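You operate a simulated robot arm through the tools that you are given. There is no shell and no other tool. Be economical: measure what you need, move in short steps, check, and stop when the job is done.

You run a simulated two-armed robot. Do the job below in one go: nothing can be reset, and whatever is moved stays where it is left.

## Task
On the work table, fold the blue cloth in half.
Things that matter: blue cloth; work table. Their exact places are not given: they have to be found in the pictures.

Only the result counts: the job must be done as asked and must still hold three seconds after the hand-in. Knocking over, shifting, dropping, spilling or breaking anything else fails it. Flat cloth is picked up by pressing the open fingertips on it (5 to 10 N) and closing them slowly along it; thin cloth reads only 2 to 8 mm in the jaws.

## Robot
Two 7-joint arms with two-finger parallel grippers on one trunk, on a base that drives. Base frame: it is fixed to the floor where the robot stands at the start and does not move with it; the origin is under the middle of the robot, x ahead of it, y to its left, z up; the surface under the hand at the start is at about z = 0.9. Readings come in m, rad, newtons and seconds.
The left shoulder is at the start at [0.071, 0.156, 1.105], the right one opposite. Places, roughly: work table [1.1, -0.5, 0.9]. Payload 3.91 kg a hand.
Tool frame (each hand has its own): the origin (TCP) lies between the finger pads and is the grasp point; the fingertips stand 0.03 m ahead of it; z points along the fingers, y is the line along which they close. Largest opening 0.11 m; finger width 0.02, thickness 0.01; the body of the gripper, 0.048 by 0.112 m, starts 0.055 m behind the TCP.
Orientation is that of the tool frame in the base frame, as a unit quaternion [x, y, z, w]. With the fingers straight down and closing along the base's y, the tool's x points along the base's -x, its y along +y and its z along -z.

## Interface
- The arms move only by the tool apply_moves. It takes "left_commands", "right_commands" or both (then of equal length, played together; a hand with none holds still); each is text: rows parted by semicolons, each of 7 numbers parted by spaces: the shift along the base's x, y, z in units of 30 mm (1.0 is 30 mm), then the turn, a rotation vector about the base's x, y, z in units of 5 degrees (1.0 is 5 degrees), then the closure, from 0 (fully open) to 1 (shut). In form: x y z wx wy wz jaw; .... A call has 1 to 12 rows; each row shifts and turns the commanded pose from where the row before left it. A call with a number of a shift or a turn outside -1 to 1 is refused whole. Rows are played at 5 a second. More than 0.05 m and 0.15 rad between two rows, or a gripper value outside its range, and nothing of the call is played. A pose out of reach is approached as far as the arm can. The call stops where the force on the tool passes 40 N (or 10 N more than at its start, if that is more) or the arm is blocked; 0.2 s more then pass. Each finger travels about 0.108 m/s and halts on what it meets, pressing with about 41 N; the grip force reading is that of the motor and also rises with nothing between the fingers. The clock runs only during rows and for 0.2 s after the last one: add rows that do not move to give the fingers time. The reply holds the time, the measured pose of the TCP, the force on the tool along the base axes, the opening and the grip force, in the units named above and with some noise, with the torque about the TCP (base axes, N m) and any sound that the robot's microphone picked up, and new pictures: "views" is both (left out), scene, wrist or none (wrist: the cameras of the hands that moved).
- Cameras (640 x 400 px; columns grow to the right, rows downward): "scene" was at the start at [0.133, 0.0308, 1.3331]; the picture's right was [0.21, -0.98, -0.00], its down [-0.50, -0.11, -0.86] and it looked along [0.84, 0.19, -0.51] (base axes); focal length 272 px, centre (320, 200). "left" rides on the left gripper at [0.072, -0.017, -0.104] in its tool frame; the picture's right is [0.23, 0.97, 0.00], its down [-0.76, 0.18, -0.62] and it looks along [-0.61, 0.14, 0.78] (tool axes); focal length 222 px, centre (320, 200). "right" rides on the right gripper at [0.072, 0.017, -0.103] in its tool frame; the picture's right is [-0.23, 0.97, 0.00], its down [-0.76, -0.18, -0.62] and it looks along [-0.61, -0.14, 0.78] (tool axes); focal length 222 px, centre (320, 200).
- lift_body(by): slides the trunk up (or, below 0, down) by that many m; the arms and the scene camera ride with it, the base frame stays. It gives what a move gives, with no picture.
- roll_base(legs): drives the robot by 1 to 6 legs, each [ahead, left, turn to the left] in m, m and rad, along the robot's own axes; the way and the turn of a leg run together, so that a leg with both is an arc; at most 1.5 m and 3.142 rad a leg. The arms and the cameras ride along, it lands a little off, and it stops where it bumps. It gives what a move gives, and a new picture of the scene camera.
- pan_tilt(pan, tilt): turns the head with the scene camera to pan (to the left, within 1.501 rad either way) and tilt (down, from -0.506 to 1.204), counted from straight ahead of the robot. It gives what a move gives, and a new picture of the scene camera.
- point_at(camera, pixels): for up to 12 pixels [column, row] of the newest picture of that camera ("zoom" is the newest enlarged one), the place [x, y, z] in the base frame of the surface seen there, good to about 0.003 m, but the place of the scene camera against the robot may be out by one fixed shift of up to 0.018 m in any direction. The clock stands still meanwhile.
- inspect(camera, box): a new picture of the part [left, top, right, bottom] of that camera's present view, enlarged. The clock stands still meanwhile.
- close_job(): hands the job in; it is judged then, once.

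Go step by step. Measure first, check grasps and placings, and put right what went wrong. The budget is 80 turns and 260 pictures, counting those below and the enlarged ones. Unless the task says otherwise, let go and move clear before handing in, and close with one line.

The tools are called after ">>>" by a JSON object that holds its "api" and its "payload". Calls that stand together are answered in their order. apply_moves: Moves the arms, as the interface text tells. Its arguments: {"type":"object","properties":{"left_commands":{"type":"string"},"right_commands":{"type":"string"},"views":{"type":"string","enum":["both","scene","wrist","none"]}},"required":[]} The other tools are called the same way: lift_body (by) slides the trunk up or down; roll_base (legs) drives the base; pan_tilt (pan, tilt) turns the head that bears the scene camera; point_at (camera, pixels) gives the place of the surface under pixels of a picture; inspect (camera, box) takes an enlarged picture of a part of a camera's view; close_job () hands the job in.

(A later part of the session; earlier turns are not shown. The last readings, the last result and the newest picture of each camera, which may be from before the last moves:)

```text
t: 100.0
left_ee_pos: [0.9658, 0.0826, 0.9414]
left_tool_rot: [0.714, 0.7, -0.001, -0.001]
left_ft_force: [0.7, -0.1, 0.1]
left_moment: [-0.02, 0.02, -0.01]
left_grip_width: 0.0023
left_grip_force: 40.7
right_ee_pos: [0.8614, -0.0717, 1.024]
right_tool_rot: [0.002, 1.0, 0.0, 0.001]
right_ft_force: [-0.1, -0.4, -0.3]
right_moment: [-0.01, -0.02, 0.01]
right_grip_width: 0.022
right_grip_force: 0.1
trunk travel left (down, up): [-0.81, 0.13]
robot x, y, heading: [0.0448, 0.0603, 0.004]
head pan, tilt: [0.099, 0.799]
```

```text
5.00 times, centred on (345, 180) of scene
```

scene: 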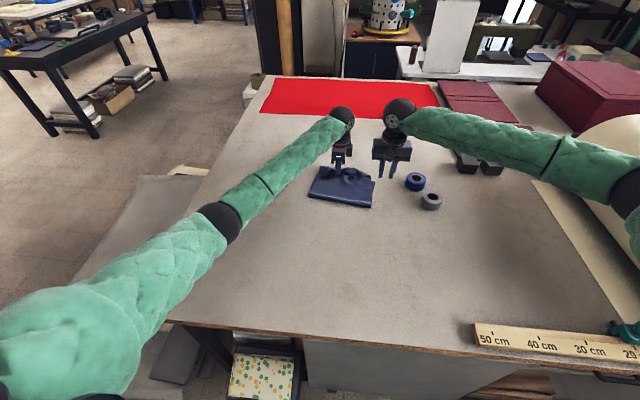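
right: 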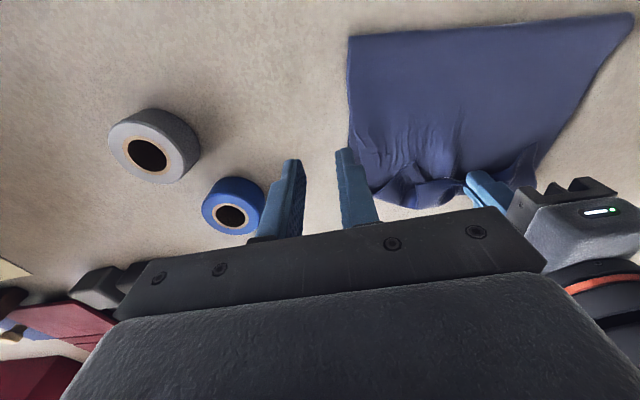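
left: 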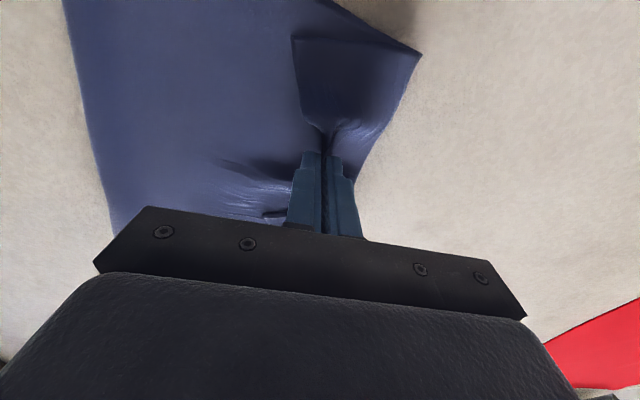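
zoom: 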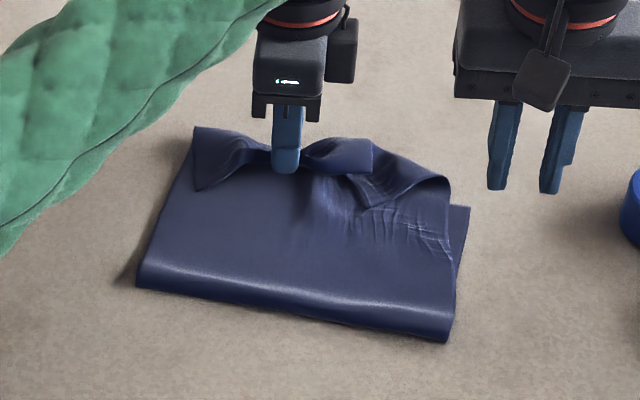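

Pulling back let the flap roll again. Since the crease needs to move toward me, I'll redo the fold properly: raise the edge (trunk up 13 cm), carry it above the desired crease x≈0.78, then swing it forward taut.

>>> {"api": "lift_body", "payload": {"by": 0.125}}

>>> {"api": "apply_moves", "payload": {"left_commands": "-0.5 0 0.5 0 0 0 1;-0.7 0 0.4 0 0 0 1;-0.8 0 0.3 0 0 0 1;-0.8 0 0.1 0 0 0 1;-0.8 0 0 0 0 0 1;-0.8 0 -0.1 0 0 0 1;-0.8 0 -0.2 0 0 0 1;0 0 0 0 0 0 1;0 0 0 0 0 0 1", "right_commands": "0 -1 0 0 0 0 0.8;0 -0.5 0 0 0 0 0.8;0 0 0 0 0 0 0.8;0 0 0 0 0 0 0.8;0 0 0 0 0 0 0.8;0 0 0 0 0 0 0.8;0 0 0 0 0 0 0.8;0 0 0 0 0 0 0.8;0 0 0 0 0 0 0.8"}}

>>> {"api": "inspect", "payload": {"camera": "scene", "box": [270, 140, 430, 260]}}

```text
t: 101.5
left_ee_pos: [0.9666, 0.0836, 1.0647]
left_tool_rot: [0.714, 0.7, 0.001, -0.001]
left_ft_force: [0.4, 1.0, 1.0]
left_moment: [-0.03, 0.01, 0.01]
left_grip_width: 0.0024
left_grip_force: 40.9
right_ee_pos: [0.8612, -0.0725, 1.1482]
right_tool_rot: [0.002, 1.0, 0.0, 0.0]
right_ft_force: [-0.2, 0.0, -0.8]
right_moment: [-0.01, 0.0, -0.02]
right_grip_width: 0.022
right_grip_force: 0.0
trunk travel left (down, up): [-0.935, 0.005]
robot x, y, heading: [0.0464, 0.0643, 0.001]
head pan, tilt: [0.099, 0.799]
```

```text
t: 103.5
left_ee_pos: [0.8086, 0.0841, 1.0961]
left_tool_rot: [0.714, 0.7, -0.001, 0.0]
left_ft_force: [-0.8, 0.1, 0.8]
left_moment: [0.0, -0.03, 0.01]
left_grip_width: 0.0022
left_grip_force: 41.3
right_ee_pos: [0.8623, -0.1158, 1.1476]
right_tool_rot: [0.002, 1.0, 0.001, 0.001]
right_ft_force: [-0.6, 0.0, 0.0]
right_moment: [0.0, -0.01, 0.02]
right_grip_width: 0.0223
right_grip_force: 0.0
trunk travel left (down, up): [-0.935, 0.005]
robot x, y, heading: [0.0392, 0.0632, 0.002]
head pan, tilt: [0.099, 0.799]
```

scene: 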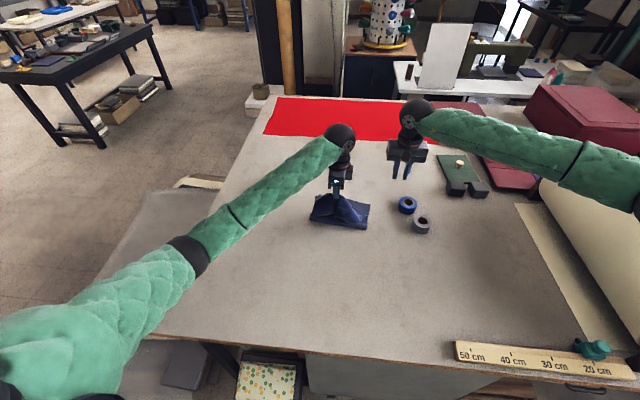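
right: 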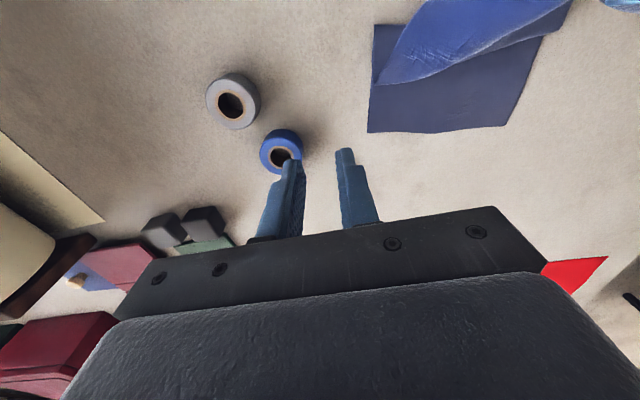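
left: 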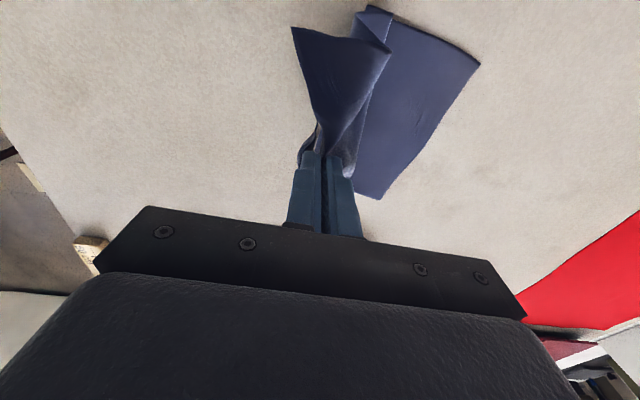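

```text
3.33 times, centred on (350, 200) of scene
```

zoom: 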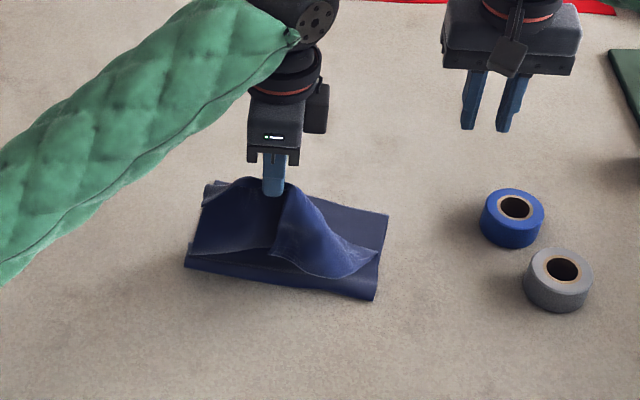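

The corners droop toward me, so the cleanest way is to unfold fully and redo the fold with true edge grips, laid taut. I back the base up 10 cm, which also draws the edge back, and lay it down near x≈0.6.

>>> {"api": "roll_base", "payload": {"legs": [[-0.1, 0, 0]]}}

>>> {"api": "apply_moves", "payload": {"left_commands": "-0.7 0 -0.3 0 0 0 1;-0.8 0 -0.4 0 0 0 1;-0.8 0 -0.5 0 0 0 1;-0.7 0 -0.7 0 0 0 1;-0.5 0 -0.8 0 0 0 1;-0.3 0 -0.9 0 0 0 1;-0.2 0 -0.9 0 0 0 1;0 0 -0.5 0 0 0 1;0 0 0 0 0 0 1", "views": "both"}}

```text
t: 104.7
left_ee_pos: [0.7102, 0.082, 1.0962]
left_tool_rot: [0.715, 0.7, -0.001, 0.0]
left_ft_force: [-1.2, -0.5, 0.0]
left_moment: [-0.03, 0.01, -0.01]
left_grip_width: 0.0022
left_grip_force: 41.2
right_ee_pos: [0.7617, -0.1179, 1.1482]
right_tool_rot: [0.003, 1.0, -0.001, 0.001]
right_ft_force: [-0.1, 0.4, 0.3]
right_moment: [0.01, 0.0, 0.01]
right_grip_width: 0.0221
right_grip_force: 0.1
trunk travel left (down, up): [-0.935, 0.005]
robot x, y, heading: [-0.0564, 0.0612, 0.0]
head pan, tilt: [0.099, 0.799]
```

scene: 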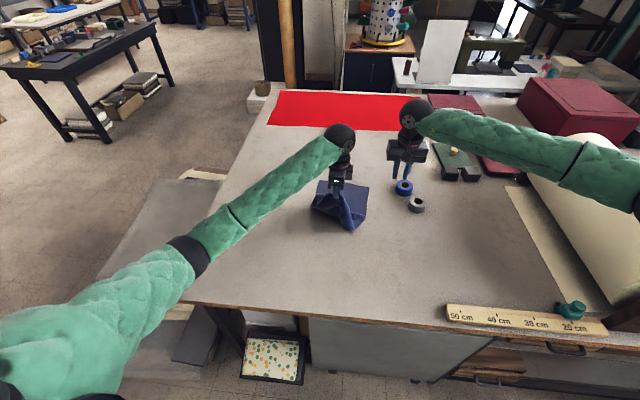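

```text
t: 106.7
left_ee_pos: [0.5891, 0.0807, 0.9467]
left_tool_rot: [0.715, 0.699, 0.0, -0.001]
left_ft_force: [-0.4, 0.0, 0.0]
left_moment: [-0.03, 0.04, 0.0]
left_grip_width: 0.0023
left_grip_force: 40.8
right_ee_pos: [0.7614, -0.1171, 1.1481]
right_tool_rot: [0.003, 1.0, 0.0, 0.001]
right_ft_force: [-0.7, 0.2, 0.2]
right_moment: [0.03, -0.02, 0.01]
right_grip_width: 0.0221
right_grip_force: 0.2
trunk travel left (down, up): [-0.935, 0.005]
robot x, y, heading: [-0.0583, 0.0625, 0.005]
head pan, tilt: [0.099, 0.799]
```

scene: 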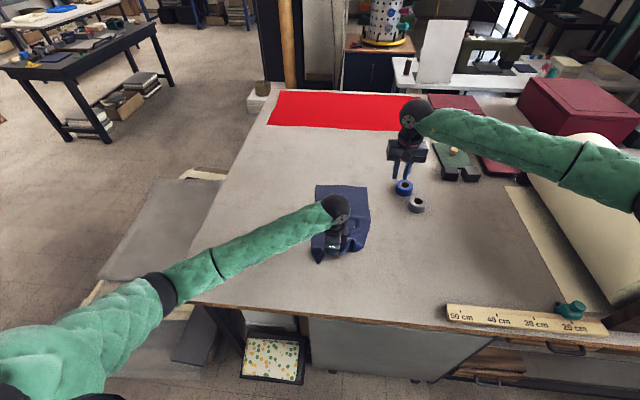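
left: 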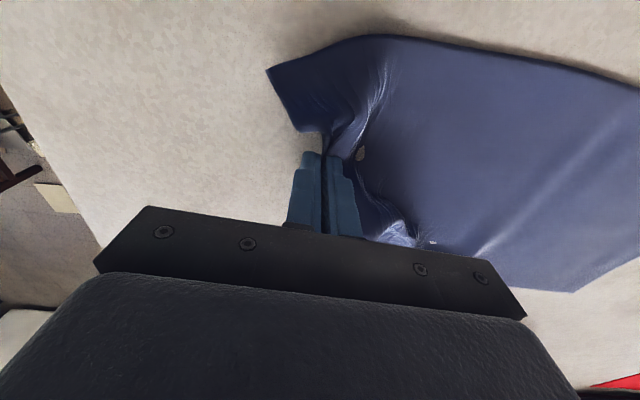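

It is nearly unfolded and lies flat. I pull 3 cm more to straighten, then release and lift to look.

>>> {"api": "apply_moves", "payload": {"left_commands": "-0.4 0 -0.1 0 0 0 1;-0.4 0 -0.1 0 0 0 1;-0.3 0 -0.1 0 0 0 1;0 0 0 0 0 0 1;0 0 0 0 0 0 0.85;0 0 0 0 0 0 0.6;0 0 0.6 0 0 0 0.6;0 0 1 0 0 0 0.6;0 0 1 0 0 0 0.6;0 0.5 1 0 0 0 0.6;0 0.8 0.6 0 0 0 0.6;0 0.8 0 0 0 0 0.6", "views": "both"}}

>>> {"api": "inspect", "payload": {"camera": "scene", "box": [270, 160, 430, 280]}}

```text
t: 109.3
left_ee_pos: [0.5569, 0.1445, 1.0643]
left_tool_rot: [0.714, 0.7, -0.001, -0.001]
left_ft_force: [0.0, -0.4, 0.2]
left_moment: [-0.07, 0.0, -0.04]
left_grip_width: 0.0439
left_grip_force: 0.1
right_ee_pos: [0.7606, -0.1173, 1.1486]
right_tool_rot: [0.002, 1.0, 0.0, 0.001]
right_ft_force: [0.8, 0.4, -0.3]
right_moment: [0.02, 0.01, 0.0]
right_grip_width: 0.0216
right_grip_force: 0.0
trunk travel left (down, up): [-0.935, 0.005]
robot x, y, heading: [-0.0486, 0.0646, 0.002]
head pan, tilt: [0.099, 0.799]
```

scene: 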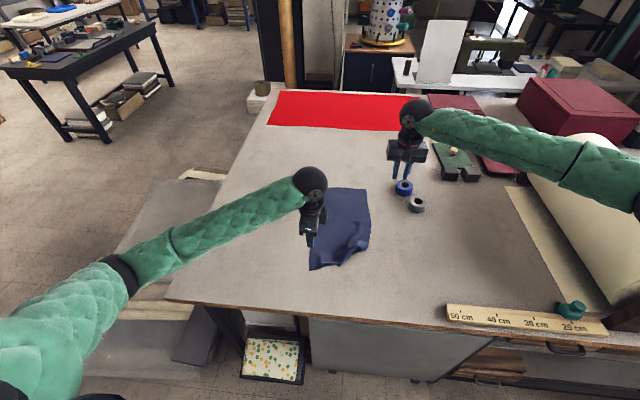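
left: 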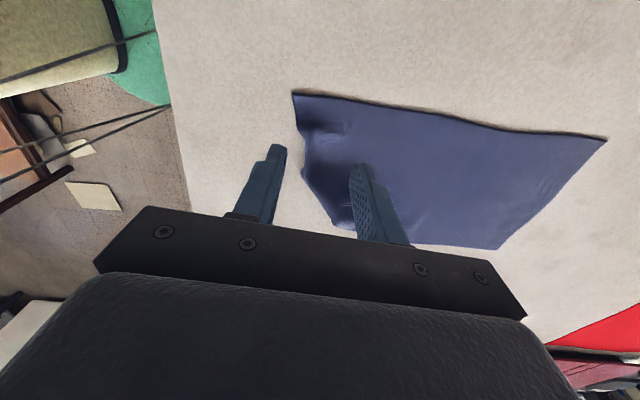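

```text
3.33 times, centred on (350, 220) of scene
```

zoom: 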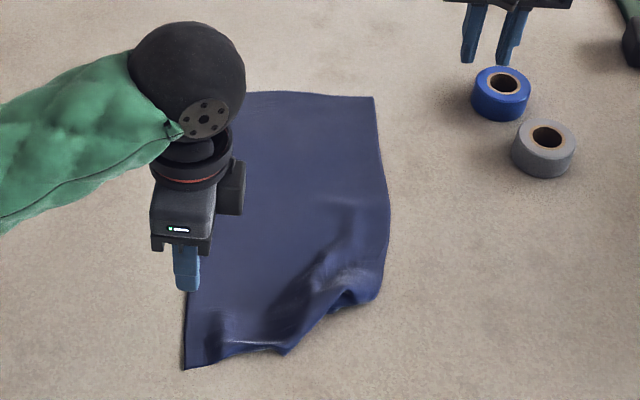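

Nearly flat again; the near-right corner is rumpled at zoom (370,300). I test a -90° yaw of the right hand while bringing it over the near right side.

>>> {"api": "apply_moves", "payload": {"right_commands": "-0.3 -0.5 0 0 0 -1 0.7;-0.3 -0.5 0 0 0 -1 0.7;-0.3 0 0 0 0 -1 0.7;-0.3 0 0 0 0 -1 0.7;-0.3 0 0 0 0 -1 0.7;-0.3 0 0 0 0 -1 0.7;-0.3 0 0 0 0 -1 0.7;-0.3 0 0 0 0 -1 0.7;-0.3 0 0 0 0 -1 0.7;-0.3 0 0 0 0 -1 0.7;-0.3 0 0 0 0 -1 0.7;-0.3 0 0 0 0 -1 0.7", "views": "none"}}

>>> {"api": "apply_moves", "payload": {"right_commands": "0 0 -0.4 0 0 -1 0.6;0 0 -0.4 0 0 -1 0.6;-0.3 0 -0.4 0 0 -1 0.6;-0.3 0 -0.4 0 0 -1 0.6;-0.3 0 -0.4 0 0 -1 0.6;-0.3 0 -0.4 0 0 -1 0.6;0 0 0 0 0 0 0.6", "views": "both"}}

>>> {"api": "point_at", "payload": {"camera": "left", "pixels": [[295, 94], [300, 140], [320, 200], [345, 227], [420, 243], [495, 248], [603, 140], [450, 115], [325, 160]]}}

```text
t: 111.9
left_ee_pos: [0.5579, 0.1438, 1.0629]
left_tool_rot: [0.714, 0.701, 0.001, -0.001]
left_ft_force: [-0.1, 0.0, 0.1]
left_moment: [0.01, 0.02, -0.04]
left_grip_width: 0.044
left_grip_force: 0.1
right_ee_pos: [0.6534, -0.149, 1.1492]
right_tool_rot: [0.503, 0.864, 0.0, 0.0]
right_ft_force: [-0.2, 0.1, -0.3]
right_moment: [0.0, 0.03, -0.01]
right_grip_width: 0.0331
right_grip_force: 0.1
trunk travel left (down, up): [-0.935, 0.005]
robot x, y, heading: [-0.0545, 0.0599, -0.003]
head pan, tilt: [0.099, 0.799]
```

```text
t: 113.5
left_ee_pos: [0.5585, 0.1446, 1.0628]
left_tool_rot: [0.714, 0.701, -0.001, -0.001]
left_ft_force: [-0.2, 1.0, 0.1]
left_moment: [0.0, 0.0, 0.0]
left_grip_width: 0.0438
left_grip_force: 0.1
right_ee_pos: [0.6183, -0.1475, 1.0776]
right_tool_rot: [0.709, 0.706, -0.001, 0.001]
right_ft_force: [0.0, 0.1, -0.1]
right_moment: [0.01, -0.03, 0.01]
right_grip_width: 0.0439
right_grip_force: 0.0
trunk travel left (down, up): [-0.935, 0.005]
robot x, y, heading: [-0.0552, 0.0625, 0.003]
head pan, tilt: [0.099, 0.799]
```

scene: 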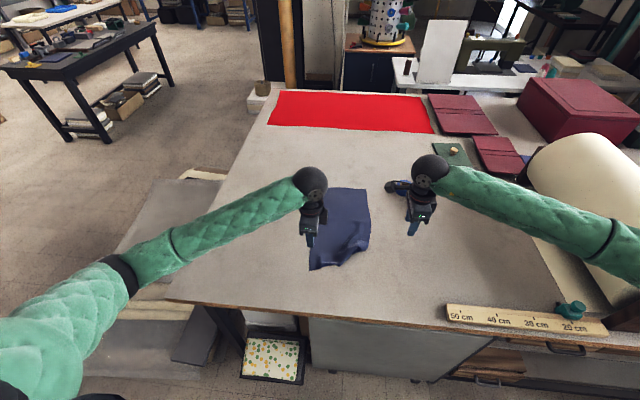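
right: 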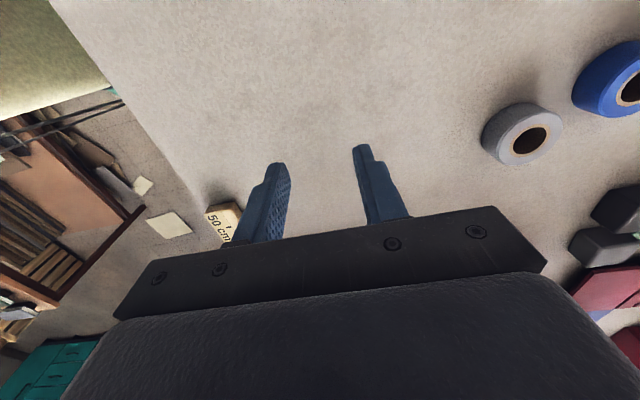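

```text
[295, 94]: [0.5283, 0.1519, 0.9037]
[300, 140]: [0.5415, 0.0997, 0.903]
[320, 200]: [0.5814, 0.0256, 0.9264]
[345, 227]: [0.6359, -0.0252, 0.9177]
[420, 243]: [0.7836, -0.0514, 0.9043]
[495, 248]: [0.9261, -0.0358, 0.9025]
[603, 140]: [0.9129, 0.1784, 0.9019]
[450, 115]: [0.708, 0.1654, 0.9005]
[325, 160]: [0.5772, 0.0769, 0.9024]
```

The right hand reaches -90° yaw fine. Now a close look at the rumpled near-right corner.

>>> {"api": "apply_moves", "payload": {"left_commands": "0 1 0 0 0 0 0.6;0 1 0 0 0 0 0.6", "views": "none"}}

>>> {"api": "inspect", "payload": {"camera": "scene", "box": [290, 180, 390, 280]}}

>>> {"api": "inspect", "payload": {"camera": "left", "box": [260, 60, 500, 260]}}

```text
t: 114.1
left_ee_pos: [0.5553, 0.2026, 1.0647]
left_tool_rot: [0.714, 0.7, 0.0, 0.0]
left_ft_force: [1.0, 0.3, 0.4]
left_moment: [-0.01, 0.0, 0.02]
left_grip_width: 0.044
left_grip_force: 0.1
right_ee_pos: [0.6164, -0.1484, 1.0783]
right_tool_rot: [0.709, 0.705, -0.002, 0.001]
right_ft_force: [-0.1, 0.4, -0.4]
right_moment: [0.0, 0.01, -0.01]
right_grip_width: 0.0443
right_grip_force: 0.2
trunk travel left (down, up): [-0.935, 0.005]
robot x, y, heading: [-0.0563, 0.0622, 0.002]
head pan, tilt: [0.099, 0.799]
```

```text
4.00 times, centred on (340, 230) of scene
```

zoom: 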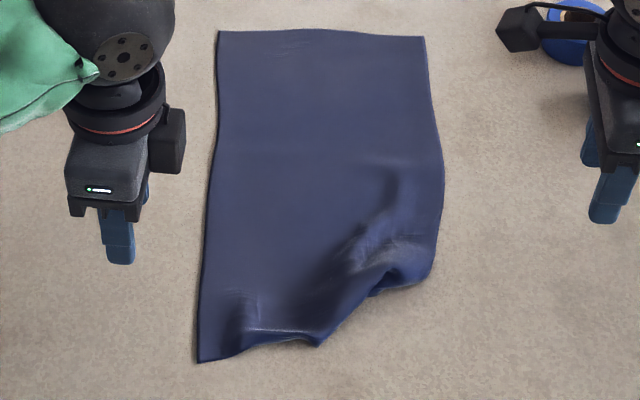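

```text
2.00 times, centred on (380, 160) of left
```

zoom: 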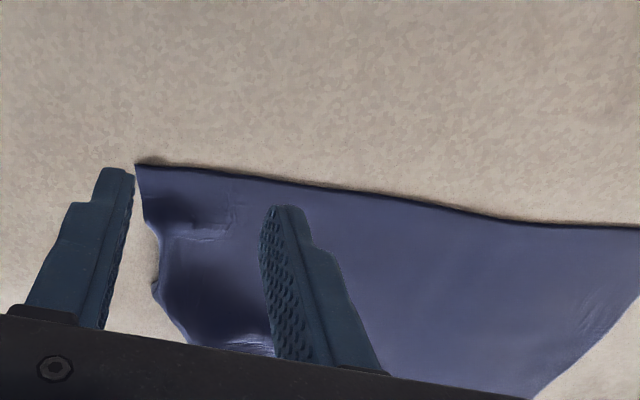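

The near-right corner is tucked under along the line (320,345)–(430,280). I'll pinch the raised fold with the right hand, lift so the tucked corner drops free, then lay it out toward me.

>>> {"api": "inspect", "payload": {"camera": "scene", "box": [290, 180, 390, 280]}}

>>> {"api": "point_at", "payload": {"camera": "zoom", "pixels": [[385, 285], [385, 270], [350, 310], [430, 275], [320, 342], [360, 330], [440, 200], [200, 358]]}}

```text
4.00 times, centred on (340, 230) of scene
```

zoom: 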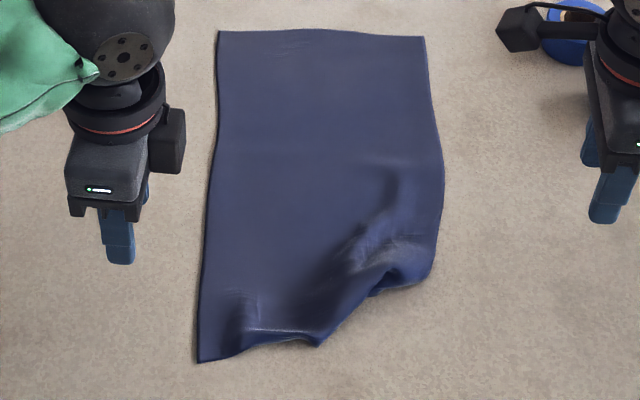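

```text
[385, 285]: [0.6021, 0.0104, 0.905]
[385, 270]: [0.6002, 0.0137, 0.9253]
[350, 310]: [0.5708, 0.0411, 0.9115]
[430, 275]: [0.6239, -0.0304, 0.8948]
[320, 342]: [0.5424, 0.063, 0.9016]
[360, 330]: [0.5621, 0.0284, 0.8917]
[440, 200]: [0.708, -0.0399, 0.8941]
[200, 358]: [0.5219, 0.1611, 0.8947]
```

The raised fold top is at about (0.607, 0.005, 0.93). I move the right jaws over it, go down, and close.

>>> {"api": "apply_moves", "payload": {"right_commands": "0 0.85 0 0 0 0 0.5;0 0.85 0 0 0 0 0.5;0 0.85 0 0 0 0 0.5;0 0.85 0 0 0 0 0.5;0 0.85 -0.2 0 0 0 0.5;-0.1 0.65 -0.5 0 0 0 0.5;0 0 -0.9 0 0 0 0.5;0 0 -0.9 0 0 0 0.5;0 0 -0.9 0 0 0 0.5;0 0 -0.9 0 0 0 0.5;0 0 -0.3 0 0 0 0.5;0 0 0 0 0 0 0.5", "views": "wrist"}}

>>> {"api": "apply_moves", "payload": {"right_commands": "0 0 0 0 0 0 0.6;0 0 0 0 0 0 0.68;0 0 0 0 0 0 0.76;0 0 0 0 0 0 0.84;0 0 0 0 0 0 0.92;0 0 0 0 0 0 1;0 0 0 0 0 0 1;0 0 0.3 0 0 0 1;0 0 0.5 0 0 0 1;0 0 0 0 0 0 1", "views": "both"}}

```text
t: 116.7
left_ee_pos: [0.5566, 0.2032, 1.0647]
left_tool_rot: [0.714, 0.7, 0.0, 0.0]
left_ft_force: [0.7, -0.3, -0.2]
left_moment: [0.03, 0.03, 0.04]
left_grip_width: 0.044
left_grip_force: 0.1
right_ee_pos: [0.6145, -0.0014, 0.9404]
right_tool_rot: [0.708, 0.706, -0.001, 0.001]
right_ft_force: [0.5, 0.3, 0.2]
right_moment: [0.01, 0.02, 0.01]
right_grip_width: 0.0551
right_grip_force: 0.0
trunk travel left (down, up): [-0.935, 0.005]
robot x, y, heading: [-0.0538, 0.0653, 0.001]
head pan, tilt: [0.099, 0.799]
```

right: 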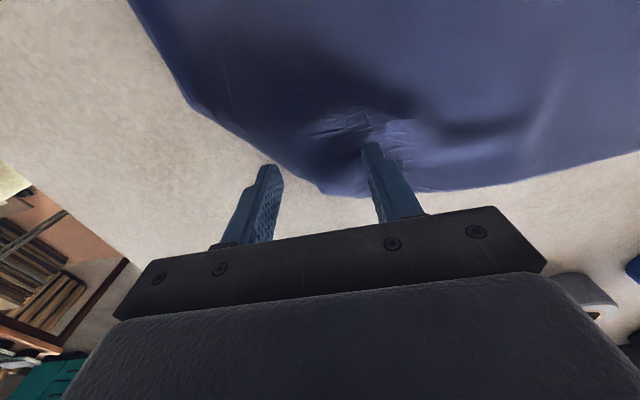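

```text
t: 118.9
left_ee_pos: [0.5568, 0.2028, 1.0636]
left_tool_rot: [0.715, 0.699, -0.001, -0.001]
left_ft_force: [0.1, 0.5, -0.6]
left_moment: [-0.01, 0.02, -0.01]
left_grip_width: 0.0442
left_grip_force: 0.1
right_ee_pos: [0.6131, 0.0001, 0.9629]
right_tool_rot: [0.709, 0.705, -0.002, 0.001]
right_ft_force: [0.2, 0.8, -0.8]
right_moment: [0.0, -0.03, 0.01]
right_grip_width: 0.0024
right_grip_force: 41.3
trunk travel left (down, up): [-0.935, 0.005]
robot x, y, heading: [-0.0573, 0.0682, -0.001]
head pan, tilt: [0.099, 0.799]
```

scene: 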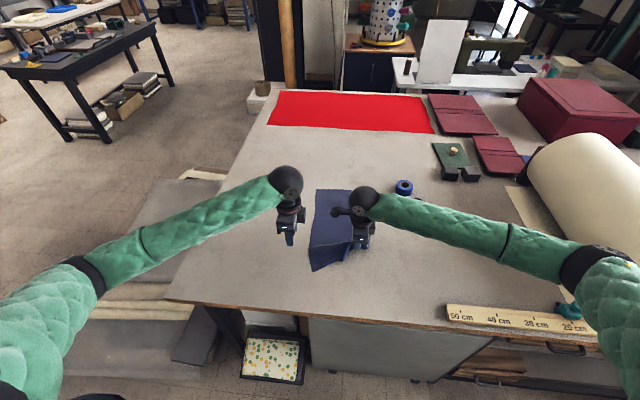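
right: 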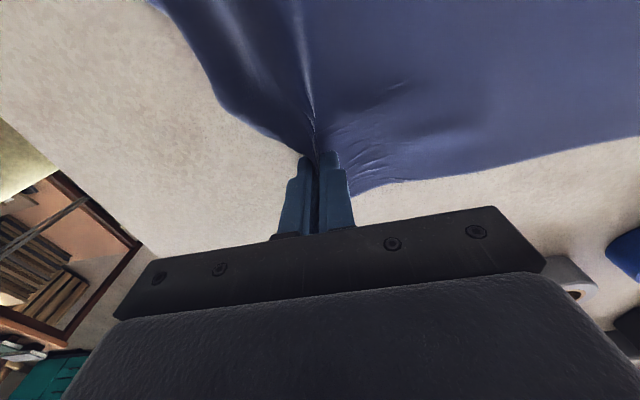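

Grasped (2.4 mm). I lift it about 12 cm to let the tucked corner fall free.

>>> {"api": "apply_moves", "payload": {"right_commands": "0 0 0.8 0 0 0 1;0 0 0.8 0 0 0 1;0 0 0.8 0 0 0 1;-0.3 -0.2 0.8 0 0 0 1;-0.5 -0.2 0.4 0 0 0 1;0 0 0 0 0 0 1;0 0 0 0 0 0 1", "views": "both"}}

>>> {"api": "inspect", "payload": {"camera": "scene", "box": [290, 170, 410, 280]}}

```text
t: 120.5
left_ee_pos: [0.5556, 0.2024, 1.0643]
left_tool_rot: [0.714, 0.7, -0.001, -0.001]
left_ft_force: [-0.2, -0.1, -0.8]
left_moment: [0.02, 0.03, 0.02]
left_grip_width: 0.044
left_grip_force: 0.1
right_ee_pos: [0.5917, -0.0134, 1.0687]
right_tool_rot: [0.709, 0.705, -0.001, 0.001]
right_ft_force: [-0.3, -0.8, -0.1]
right_moment: [-0.01, 0.03, 0.01]
right_grip_width: 0.0028
right_grip_force: 41.2
trunk travel left (down, up): [-0.935, 0.005]
robot x, y, heading: [-0.0543, 0.0625, 0.004]
head pan, tilt: [0.099, 0.799]
```

scene: 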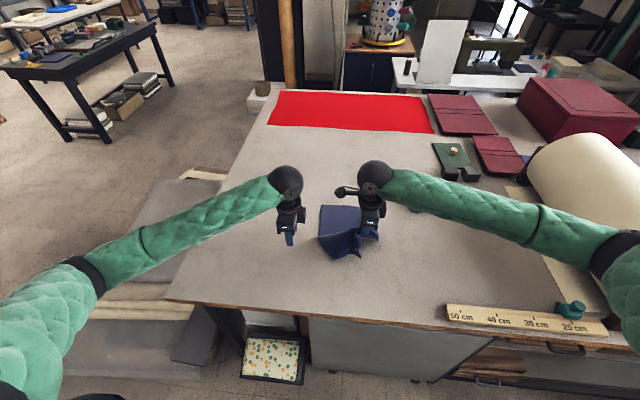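
right: 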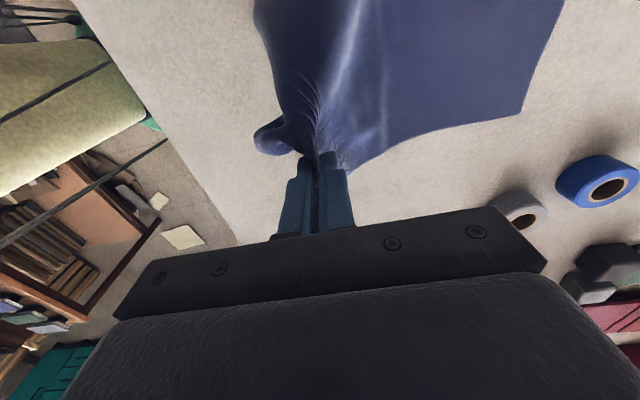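

```text
3.64 times, centred on (350, 225) of scene
```

zoom: 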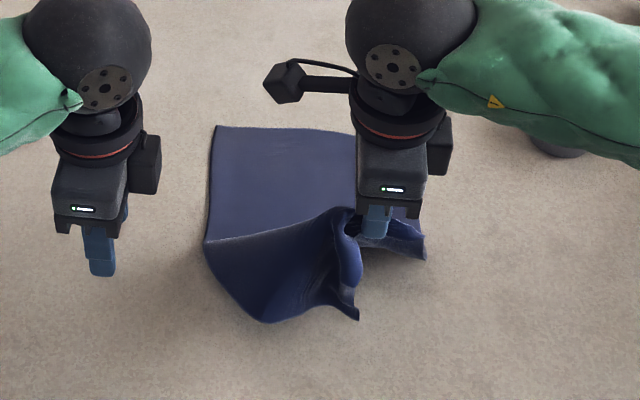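

The tucked corner now hangs free. I carry it 5 cm toward me, then lower while moving slightly forward so that it lays out, and release.

>>> {"api": "apply_moves", "payload": {"right_commands": "-0.8 -0.2 0.2 0 0 0 1;-0.9 -0.2 0 0 0 0 1;-0.3 -0.2 -0.5 0 0 0 1;0 0 -0.8 0 0 0 1;0.2 0 -0.8 0 0 0 1;0.3 0 -0.8 0 0 0 1;0.3 0 -0.8 0 0 0 1;0.2 0 -0.5 0 0 0 1;0 0 0 0 0 0 0.85;0 0 0 0 0 0 0.6;0 0 0.5 0 0 0 0.6;0 0 1 0 0 0 0.6", "views": "none"}}

>>> {"api": "apply_moves", "payload": {"right_commands": "0 0 1 0 0 0 0.6;0 -0.8 1 0 0 0 0.6;0 -1 0.5 0 0 0 0.6;0 -1 0 0 0 0 0.6", "views": "both"}}

>>> {"api": "inspect", "payload": {"camera": "scene", "box": [280, 180, 400, 290]}}

```text
t: 123.1
left_ee_pos: [0.555, 0.2027, 1.064]
left_tool_rot: [0.714, 0.7, -0.001, 0.0]
left_ft_force: [0.0, -1.1, 0.0]
left_moment: [0.01, -0.03, -0.02]
left_grip_width: 0.0439
left_grip_force: 0.0
right_ee_pos: [0.5594, -0.032, 0.9958]
right_tool_rot: [0.709, 0.705, -0.001, 0.002]
right_ft_force: [0.3, 0.2, 0.2]
right_moment: [0.03, -0.02, 0.02]
right_grip_width: 0.0437
right_grip_force: 0.0
trunk travel left (down, up): [-0.935, 0.005]
robot x, y, heading: [-0.0541, 0.0617, -0.0]
head pan, tilt: [0.099, 0.799]
```

```text
t: 124.1
left_ee_pos: [0.5551, 0.2026, 1.0647]
left_tool_rot: [0.713, 0.701, 0.0, -0.002]
left_ft_force: [0.0, 0.2, 0.0]
left_moment: [-0.01, -0.01, 0.0]
left_grip_width: 0.044
left_grip_force: 0.2
right_ee_pos: [0.5586, -0.1131, 1.0708]
right_tool_rot: [0.709, 0.706, -0.001, 0.001]
right_ft_force: [0.3, -0.5, 0.1]
right_moment: [0.02, -0.03, 0.01]
right_grip_width: 0.0439
right_grip_force: 0.1
trunk travel left (down, up): [-0.935, 0.005]
robot x, y, heading: [-0.0566, 0.064, 0.003]
head pan, tilt: [0.099, 0.799]
```

scene: 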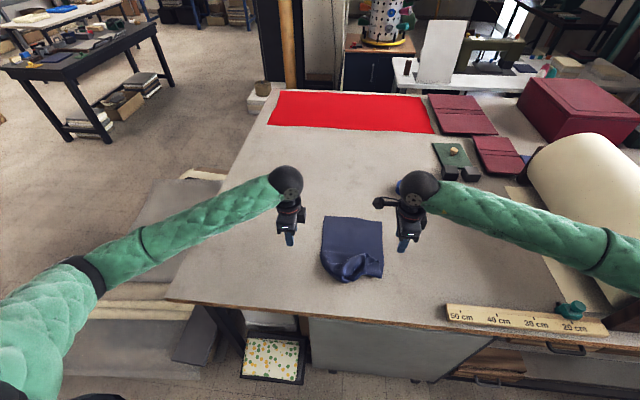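
right: 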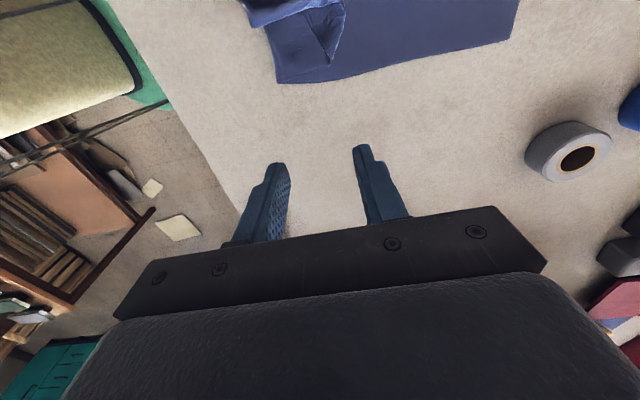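

```text
3.64 times, centred on (340, 235) of scene
```

zoom: 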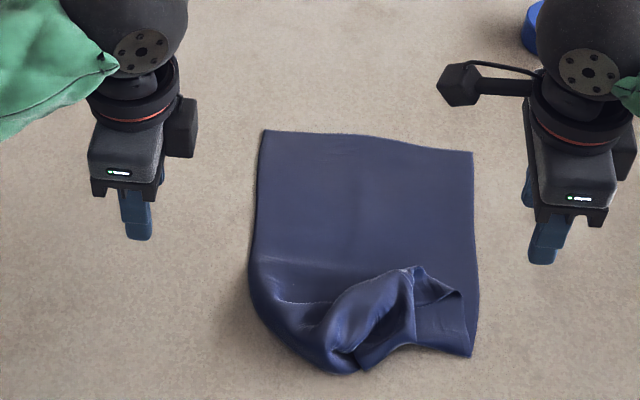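

The right corner is out now, but the left one got tucked. The far edge is clean, so a better plan: grip both far corners, hang the cloth freely, lay half of it down, then fold the held edge over (its edge will then face the right way). First I measure the far corners and yaw both hands back.

>>> {"api": "point_at", "payload": {"camera": "zoom", "pixels": [[264, 132], [470, 155], [360, 140], [258, 200], [476, 230], [470, 352], [340, 370]]}}

>>> {"api": "apply_moves", "payload": {"left_commands": "0.8 0.3 0 0 0 1 0.6;0.8 0 0 0 0 1 0.6;0.8 0 0 0 0 1 0.6;0.8 0 0 0 0 1 0.6;0.8 0 0 0 0 1 0.6;0.8 0 0 0 0 1 0.6;0.8 0 0 0 0 1 0.6;0.4 0 0 0 0 1 0.6;0 0 0 0 0 1 0.6;0 0 0 0 0 1 0.6;0 0 0 0 0 1 0.6;0 0 0 0 0 1 0.6", "right_commands": "0.8 -0.3 0 0 0 1 0.6;0.8 0 0 0 0 1 0.6;0.8 0 0 0 0 1 0.6;0.8 0 0 0 0 1 0.6;0.8 0 0 0 0 1 0.6;0.8 0 0 0 0 1 0.6;0.8 0 0 0 0 1 0.6;0.4 0 0 0 0 1 0.6;0 0 0 0 0 1 0.6;0 0 0 0 0 1 0.6;0 0 0 0 0 1 0.6;0 0 0 0 0 1 0.6", "views": "none"}}

>>> {"api": "apply_moves", "payload": {"left_commands": "0 0 0 0 0 1 0.6;0 0 0 0 0 1 0.6;0 0 0 0 0 1 0.6;0 0 0 0 0 1 0.6;0 0 0 0 0 1 0.6;0 0 0 0 0 1 0.6;0 0 0 0 0 0.2 0.6;0 0 0 0 0 0 0.6", "right_commands": "0 0 0 0 0 1 0.6;0 0 0 0 0 1 0.6;0 0 0 0 0 1 0.6;0 0 0 0 0 1 0.6;0 0 0 0 0 1 0.6;0 0 0 0 0 1 0.6;0 0 0 0 0 0 0.6;0 0 0 0 0 0 0.6", "views": "wrist"}}

```text
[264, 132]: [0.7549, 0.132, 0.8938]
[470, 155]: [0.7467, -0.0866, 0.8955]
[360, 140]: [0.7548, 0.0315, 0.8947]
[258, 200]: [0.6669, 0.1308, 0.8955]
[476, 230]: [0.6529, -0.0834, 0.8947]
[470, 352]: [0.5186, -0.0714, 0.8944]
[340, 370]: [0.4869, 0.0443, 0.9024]
```

```text
t: 126.7
left_ee_pos: [0.7368, 0.2136, 1.0632]
left_tool_rot: [0.268, 0.963, -0.001, -0.001]
left_ft_force: [-0.3, 0.3, -0.4]
left_moment: [0.01, 0.01, 0.0]
left_grip_width: 0.0441
left_grip_force: 0.0
right_ee_pos: [0.7411, -0.1238, 1.07]
right_tool_rot: [0.26, 0.966, 0.0, 0.001]
right_ft_force: [0.6, -0.4, -0.3]
right_moment: [0.01, 0.0, -0.03]
right_grip_width: 0.0441
right_grip_force: 0.1
trunk travel left (down, up): [-0.935, 0.005]
robot x, y, heading: [-0.0532, 0.0596, -0.005]
head pan, tilt: [0.099, 0.799]
```

```text
t: 128.5
left_ee_pos: [0.7366, 0.2134, 1.0633]
left_tool_rot: [0.0, 1.0, -0.001, -0.001]
left_ft_force: [-1.0, -1.0, -0.7]
left_moment: [0.0, -0.02, -0.01]
left_grip_width: 0.0437
left_grip_force: 0.0
right_ee_pos: [0.7402, -0.1235, 1.0692]
right_tool_rot: [0.003, 1.0, 0.0, 0.001]
right_ft_force: [0.5, 0.4, -0.7]
right_moment: [-0.01, 0.0, 0.0]
right_grip_width: 0.0441
right_grip_force: 0.1
trunk travel left (down, up): [-0.935, 0.005]
robot x, y, heading: [-0.0536, 0.0638, 0.002]
head pan, tilt: [0.099, 0.799]
```

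right: 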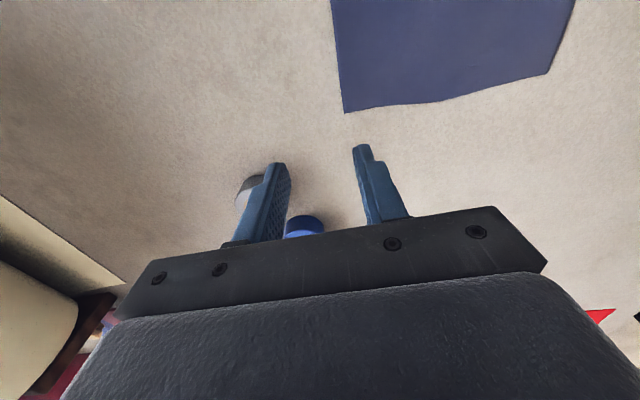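
left: 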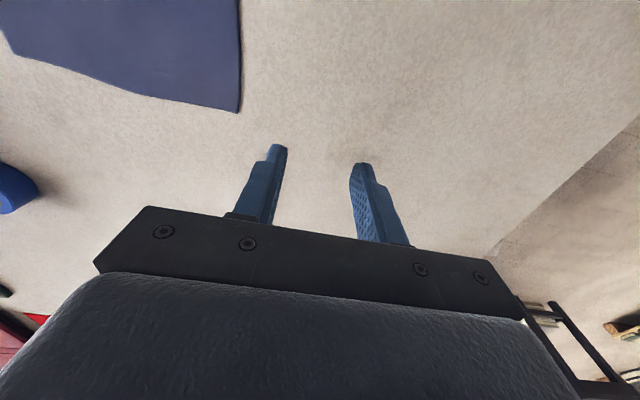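

Far corners are at about (0.763, 0.123) and (0.755, -0.095). I move both hands over points 3 cm inside each, 1 cm above, and cross-check with the wrist pictures.

>>> {"api": "point_at", "payload": {"camera": "right", "pixels": [[345, 111], [545, 74]]}}

>>> {"api": "point_at", "payload": {"camera": "left", "pixels": [[238, 111], [130, 85]]}}

>>> {"api": "apply_moves", "payload": {"left_commands": "0.1 -0.8 0 0 0 0 0.62;0.1 -0.8 0 0 0 0 0.62;0.1 -0.8 -0.3 0 0 0 0.62;0.1 -0.8 -0.7 0 0 0 0.62;0.15 -0.8 -0.9 0 0 0 0.62;0 0 -0.9 0 0 0 0.62;0 0 -0.8 0 0 0 0.62;0 0 -0.42 0 0 0 0.62;0 0 0 0 0 0 0.62;0 0 0 0 0 0 0.62", "right_commands": "0 0.4 0 0 0 0 0.62;0 0.4 0 0 0 0 0.62;0.05 0.4 -0.4 0 0 0 0.62;0.05 0.4 -0.8 0 0 0 0.62;0.06 0.35 -0.9 0 0 0 0.62;0 0 -0.9 0 0 0 0.62;0 0 -0.8 0 0 0 0.62;0 0 -0.4 0 0 0 0.62;0 0 0 0 0 0 0.62;0 0 0 0 0 0 0.62", "views": "wrist"}}

```text
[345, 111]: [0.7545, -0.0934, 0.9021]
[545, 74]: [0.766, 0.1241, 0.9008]
```

```text
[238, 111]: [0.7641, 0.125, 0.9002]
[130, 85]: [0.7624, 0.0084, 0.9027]
```

```text
t: 130.7
left_ee_pos: [0.7533, 0.0936, 0.9418]
left_tool_rot: [0.002, 1.0, 0.0, -0.001]
left_ft_force: [0.3, 0.7, 0.0]
left_moment: [-0.03, -0.01, -0.01]
left_grip_width: 0.0419
left_grip_force: 0.1
right_ee_pos: [0.7453, -0.0644, 0.9458]
right_tool_rot: [0.003, 1.0, -0.001, 0.001]
right_ft_force: [0.8, 0.6, -0.8]
right_moment: [-0.02, -0.01, -0.01]
right_grip_width: 0.0419
right_grip_force: 0.0
trunk travel left (down, up): [-0.935, 0.005]
robot x, y, heading: [-0.0529, 0.0644, -0.002]
head pan, tilt: [0.099, 0.799]
```

right: 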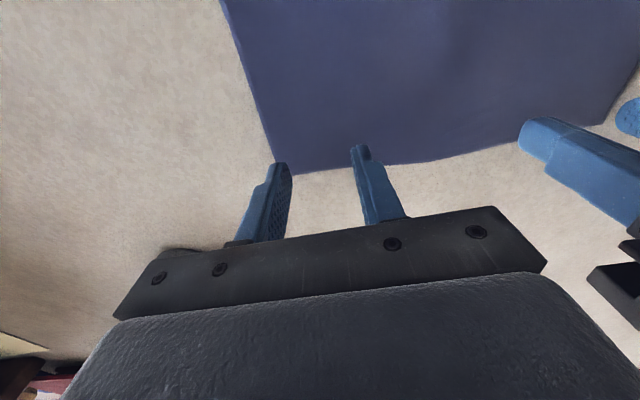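
left: 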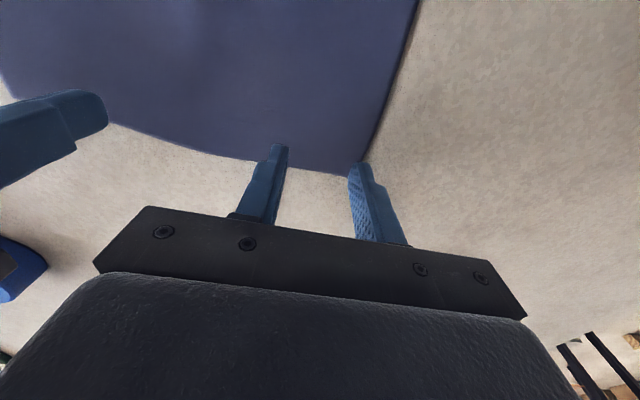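

Readings agree with the wrist pictures. I shift slightly inward, narrow the jaws and lower to about contact.

>>> {"api": "apply_moves", "payload": {"left_commands": "-0.25 -0.17 0 0 0 0 0.66;0 0 -0.15 0 0 0 0.66;0 0 -0.12 0 0 0 0.66;0 0 -0.04 0 0 0 0.66;0 0 0 0 0 0 0.66;0 0 0 0 0 0 0.66", "right_commands": "-0.25 0.2 0 0 0 0 0.66;0 0 -0.2 0 0 0 0.66;0 0 -0.18 0 0 0 0.66;0 0 -0.04 0 0 0 0.66;0 0 0 0 0 0 0.66;0 0 0 0 0 0 0.66", "views": "none"}}

>>> {"api": "apply_moves", "payload": {"left_commands": "0 0 -0.02 0 0 0 0.66;0 0 0 0 0 0 0.66;0 0 0 0 0 0 0.66", "right_commands": "0 0 -0.02 0 0 0 0.66;0 0 0 0 0 0 0.66;0 0 0 0 0 0 0.66", "views": "none"}}

```text
t: 132.1
left_ee_pos: [0.7457, 0.0874, 0.9321]
left_tool_rot: [0.0, 1.0, -0.001, 0.0]
left_ft_force: [-0.6, -0.2, 0.2]
left_moment: [0.02, -0.03, 0.02]
left_grip_width: 0.0376
left_grip_force: 0.1
right_ee_pos: [0.7372, -0.059, 0.9306]
right_tool_rot: [0.002, 1.0, 0.0, 0.0]
right_ft_force: [0.0, 0.8, 0.9]
right_moment: [-0.02, -0.02, -0.01]
right_grip_width: 0.0374
right_grip_force: 0.0
trunk travel left (down, up): [-0.935, 0.005]
robot x, y, heading: [-0.0552, 0.0616, -0.001]
head pan, tilt: [0.099, 0.799]
```

```text
t: 132.9
left_ee_pos: [0.7464, 0.0875, 0.9326]
left_tool_rot: [0.002, 1.0, 0.0, -0.001]
left_ft_force: [-0.2, -0.3, -0.6]
left_moment: [0.0, 0.0, 0.04]
left_grip_width: 0.0374
left_grip_force: 0.0
right_ee_pos: [0.7384, -0.0594, 0.9314]
right_tool_rot: [0.002, 1.0, 0.001, 0.0]
right_ft_force: [0.0, -1.3, 3.4]
right_moment: [-0.08, -0.02, -0.02]
right_grip_width: 0.0376
right_grip_force: 0.3
trunk travel left (down, up): [-0.935, 0.005]
robot x, y, heading: [-0.0527, 0.0617, -0.001]
head pan, tilt: [0.099, 0.799]
```

Right touches at 3.4 N, left is about 1 mm short. I make the final press and then close slowly in one go.

>>> {"api": "apply_moves", "payload": {"left_commands": "0 0 -0.04 0 0 0 0.66;0 0 0 0 0 0 0.66;0 0 0 0 0 0 0.66;0 0 0 0 0 0 0.66", "right_commands": "0 0 -0.015 0 0 0 0.66;0 0 0 0 0 0 0.66;0 0 0 0 0 0 0.66;0 0 0 0 0 0 0.66", "views": "none"}}

>>> {"api": "apply_moves", "payload": {"left_commands": "0 0 0 0 0 0 0.68;0 0 0 0 0 0 0.71;0 0 0 0 0 0 0.74;0 0 0 0 0 0 0.77;0 0 0 0 0 0 0.8;0 0 0 0 0 0 0.84;0 0 0 0 0 0 0.88;0 0 0 0 0 0 0.92;0 0 0 0 0 0 0.96;0 0 0 0 0 0 1;0 0 0 0 0 0 1;0 0 0 0 0 0 1", "right_commands": "0 0 0 0 0 0 0.68;0 0 0 0 0 0 0.71;0 0 0 0 0 0 0.74;0 0 0 0 0 0 0.77;0 0 0 0 0 0 0.8;0 0 0 0 0 0 0.84;0 0 0 0 0 0 0.88;0 0 0 0 0 0 0.92;0 0 0 0 0 0 0.96;0 0 0 0 0 0 1;0 0 0 0 0 0 1;0 0 0 0 0 0 1", "views": "wrist"}}

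```text
t: 133.9
left_ee_pos: [0.7457, 0.0868, 0.9317]
left_tool_rot: [0.001, 1.0, -0.001, 0.0]
left_ft_force: [0.8, -0.2, 3.3]
left_moment: [-0.01, -0.04, -0.02]
left_grip_width: 0.0374
left_grip_force: 0.1
right_ee_pos: [0.7385, -0.0591, 0.9317]
right_tool_rot: [0.002, 1.0, 0.0, 0.001]
right_ft_force: [1.5, -1.1, 4.3]
right_moment: [-0.17, -0.02, -0.01]
right_grip_width: 0.0376
right_grip_force: 0.0
trunk travel left (down, up): [-0.935, 0.005]
robot x, y, heading: [-0.0542, 0.0625, 0.001]
head pan, tilt: [0.099, 0.799]
```

```text
t: 136.5
left_ee_pos: [0.7461, 0.088, 0.931]
left_tool_rot: [0.001, 1.0, -0.001, 0.0]
left_ft_force: [1.0, 0.3, 3.0]
left_moment: [0.0, 0.02, -0.02]
left_grip_width: 0.0
left_grip_force: 37.6
right_ee_pos: [0.7385, -0.0588, 0.9317]
right_tool_rot: [0.002, 1.0, 0.0, 0.001]
right_ft_force: [-0.6, -0.2, 5.4]
right_moment: [-0.01, -0.01, 0.03]
right_grip_width: 0.0022
right_grip_force: 40.6
trunk travel left (down, up): [-0.935, 0.005]
robot x, y, heading: [-0.055, 0.063, 0.003]
head pan, tilt: [0.099, 0.799]
```

right: 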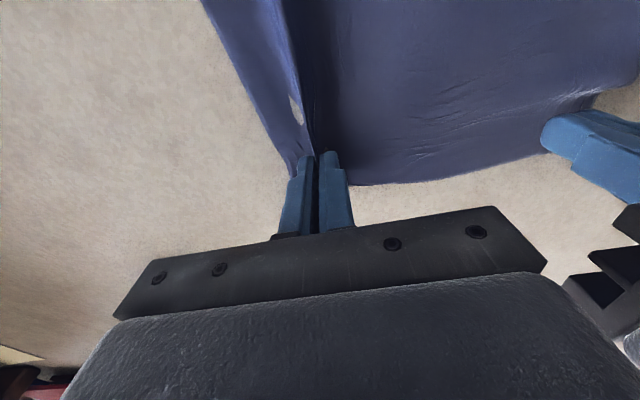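
left: 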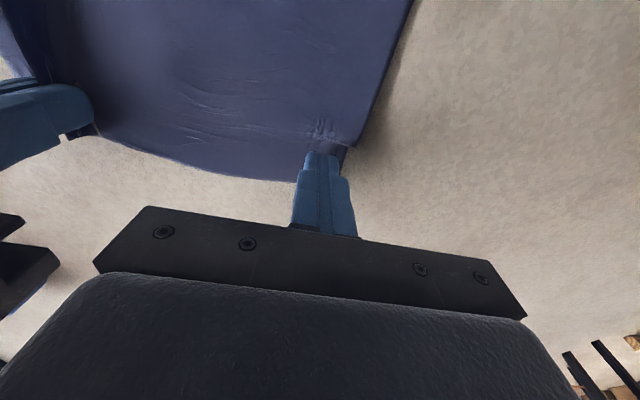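

The right grips (2.2 mm), but the left slipped (0.0). I reopen the left, shift 6 mm inward on the cloth, press slightly harder and close again.

>>> {"api": "apply_moves", "payload": {"left_commands": "0 0 0.15 0 0 0 0.9;-0.2 -0.25 0 0 0 0 0.66;0 0 0 0 0 0 0.66;0 0 -0.1 0 0 0 0.66;0 0 -0.07 0 0 0 0.66;0 0 0 0 0 0 0.66;0 0 0 0 0 0 0.66;0 0 0 0 0 0 0.66", "views": "none"}}

>>> {"api": "apply_moves", "payload": {"left_commands": "0 0 0 0 0 0 0.69;0 0 0 0 0 0 0.72;0 0 0 0 0 0 0.75;0 0 0 0 0 0 0.78;0 0 0 0 0 0 0.81;0 0 0 0 0 0 0.84;0 0 0 0 0 0 0.88;0 0 0 0 0 0 0.92;0 0 0 0 0 0 0.96;0 0 0 0 0 0 1;0 0 0 0 0 0 1;0 0 0 0 0 0 1", "views": "wrist"}}

```text
t: 138.3
left_ee_pos: [0.7397, 0.0815, 0.9315]
left_tool_rot: [0.002, 1.0, -0.001, 0.0]
left_ft_force: [-1.1, -0.4, 5.5]
left_moment: [0.09, 0.07, 0.04]
left_grip_width: 0.0374
left_grip_force: 0.1
right_ee_pos: [0.7369, -0.0597, 0.9322]
right_tool_rot: [0.003, 1.0, 0.0, 0.0]
right_ft_force: [2.2, -0.8, 3.9]
right_moment: [-0.06, -0.08, 0.03]
right_grip_width: 0.0023
right_grip_force: 40.5
trunk travel left (down, up): [-0.935, 0.005]
robot x, y, heading: [-0.0558, 0.0624, -0.002]
head pan, tilt: [0.099, 0.799]
```

```text
t: 141.0
left_ee_pos: [0.7399, 0.0759, 0.9311]
left_tool_rot: [0.003, 1.0, -0.002, 0.0]
left_ft_force: [-3.0, -15.2, 4.4]
left_moment: [-0.46, 0.17, -0.06]
left_grip_width: 0.0023
left_grip_force: 40.2
right_ee_pos: [0.7372, -0.0546, 0.931]
right_tool_rot: [0.001, 1.0, 0.003, 0.002]
right_ft_force: [1.0, 13.7, 1.3]
right_moment: [0.44, -0.02, -0.05]
right_grip_width: 0.002
right_grip_force: 40.9
trunk travel left (down, up): [-0.935, 0.005]
robot x, y, heading: [-0.0565, 0.062, -0.001]
head pan, tilt: [0.099, 0.799]
stopped in row 12 (left hand): the force on the tool passed its limit at 40 N (the readings are from after the stop); the commanded pose is now the measured one
```

left: 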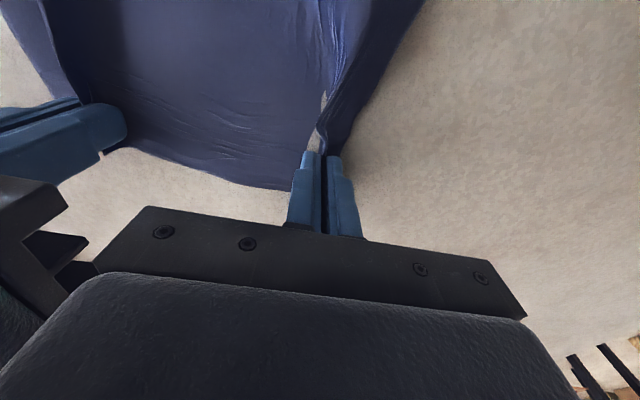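

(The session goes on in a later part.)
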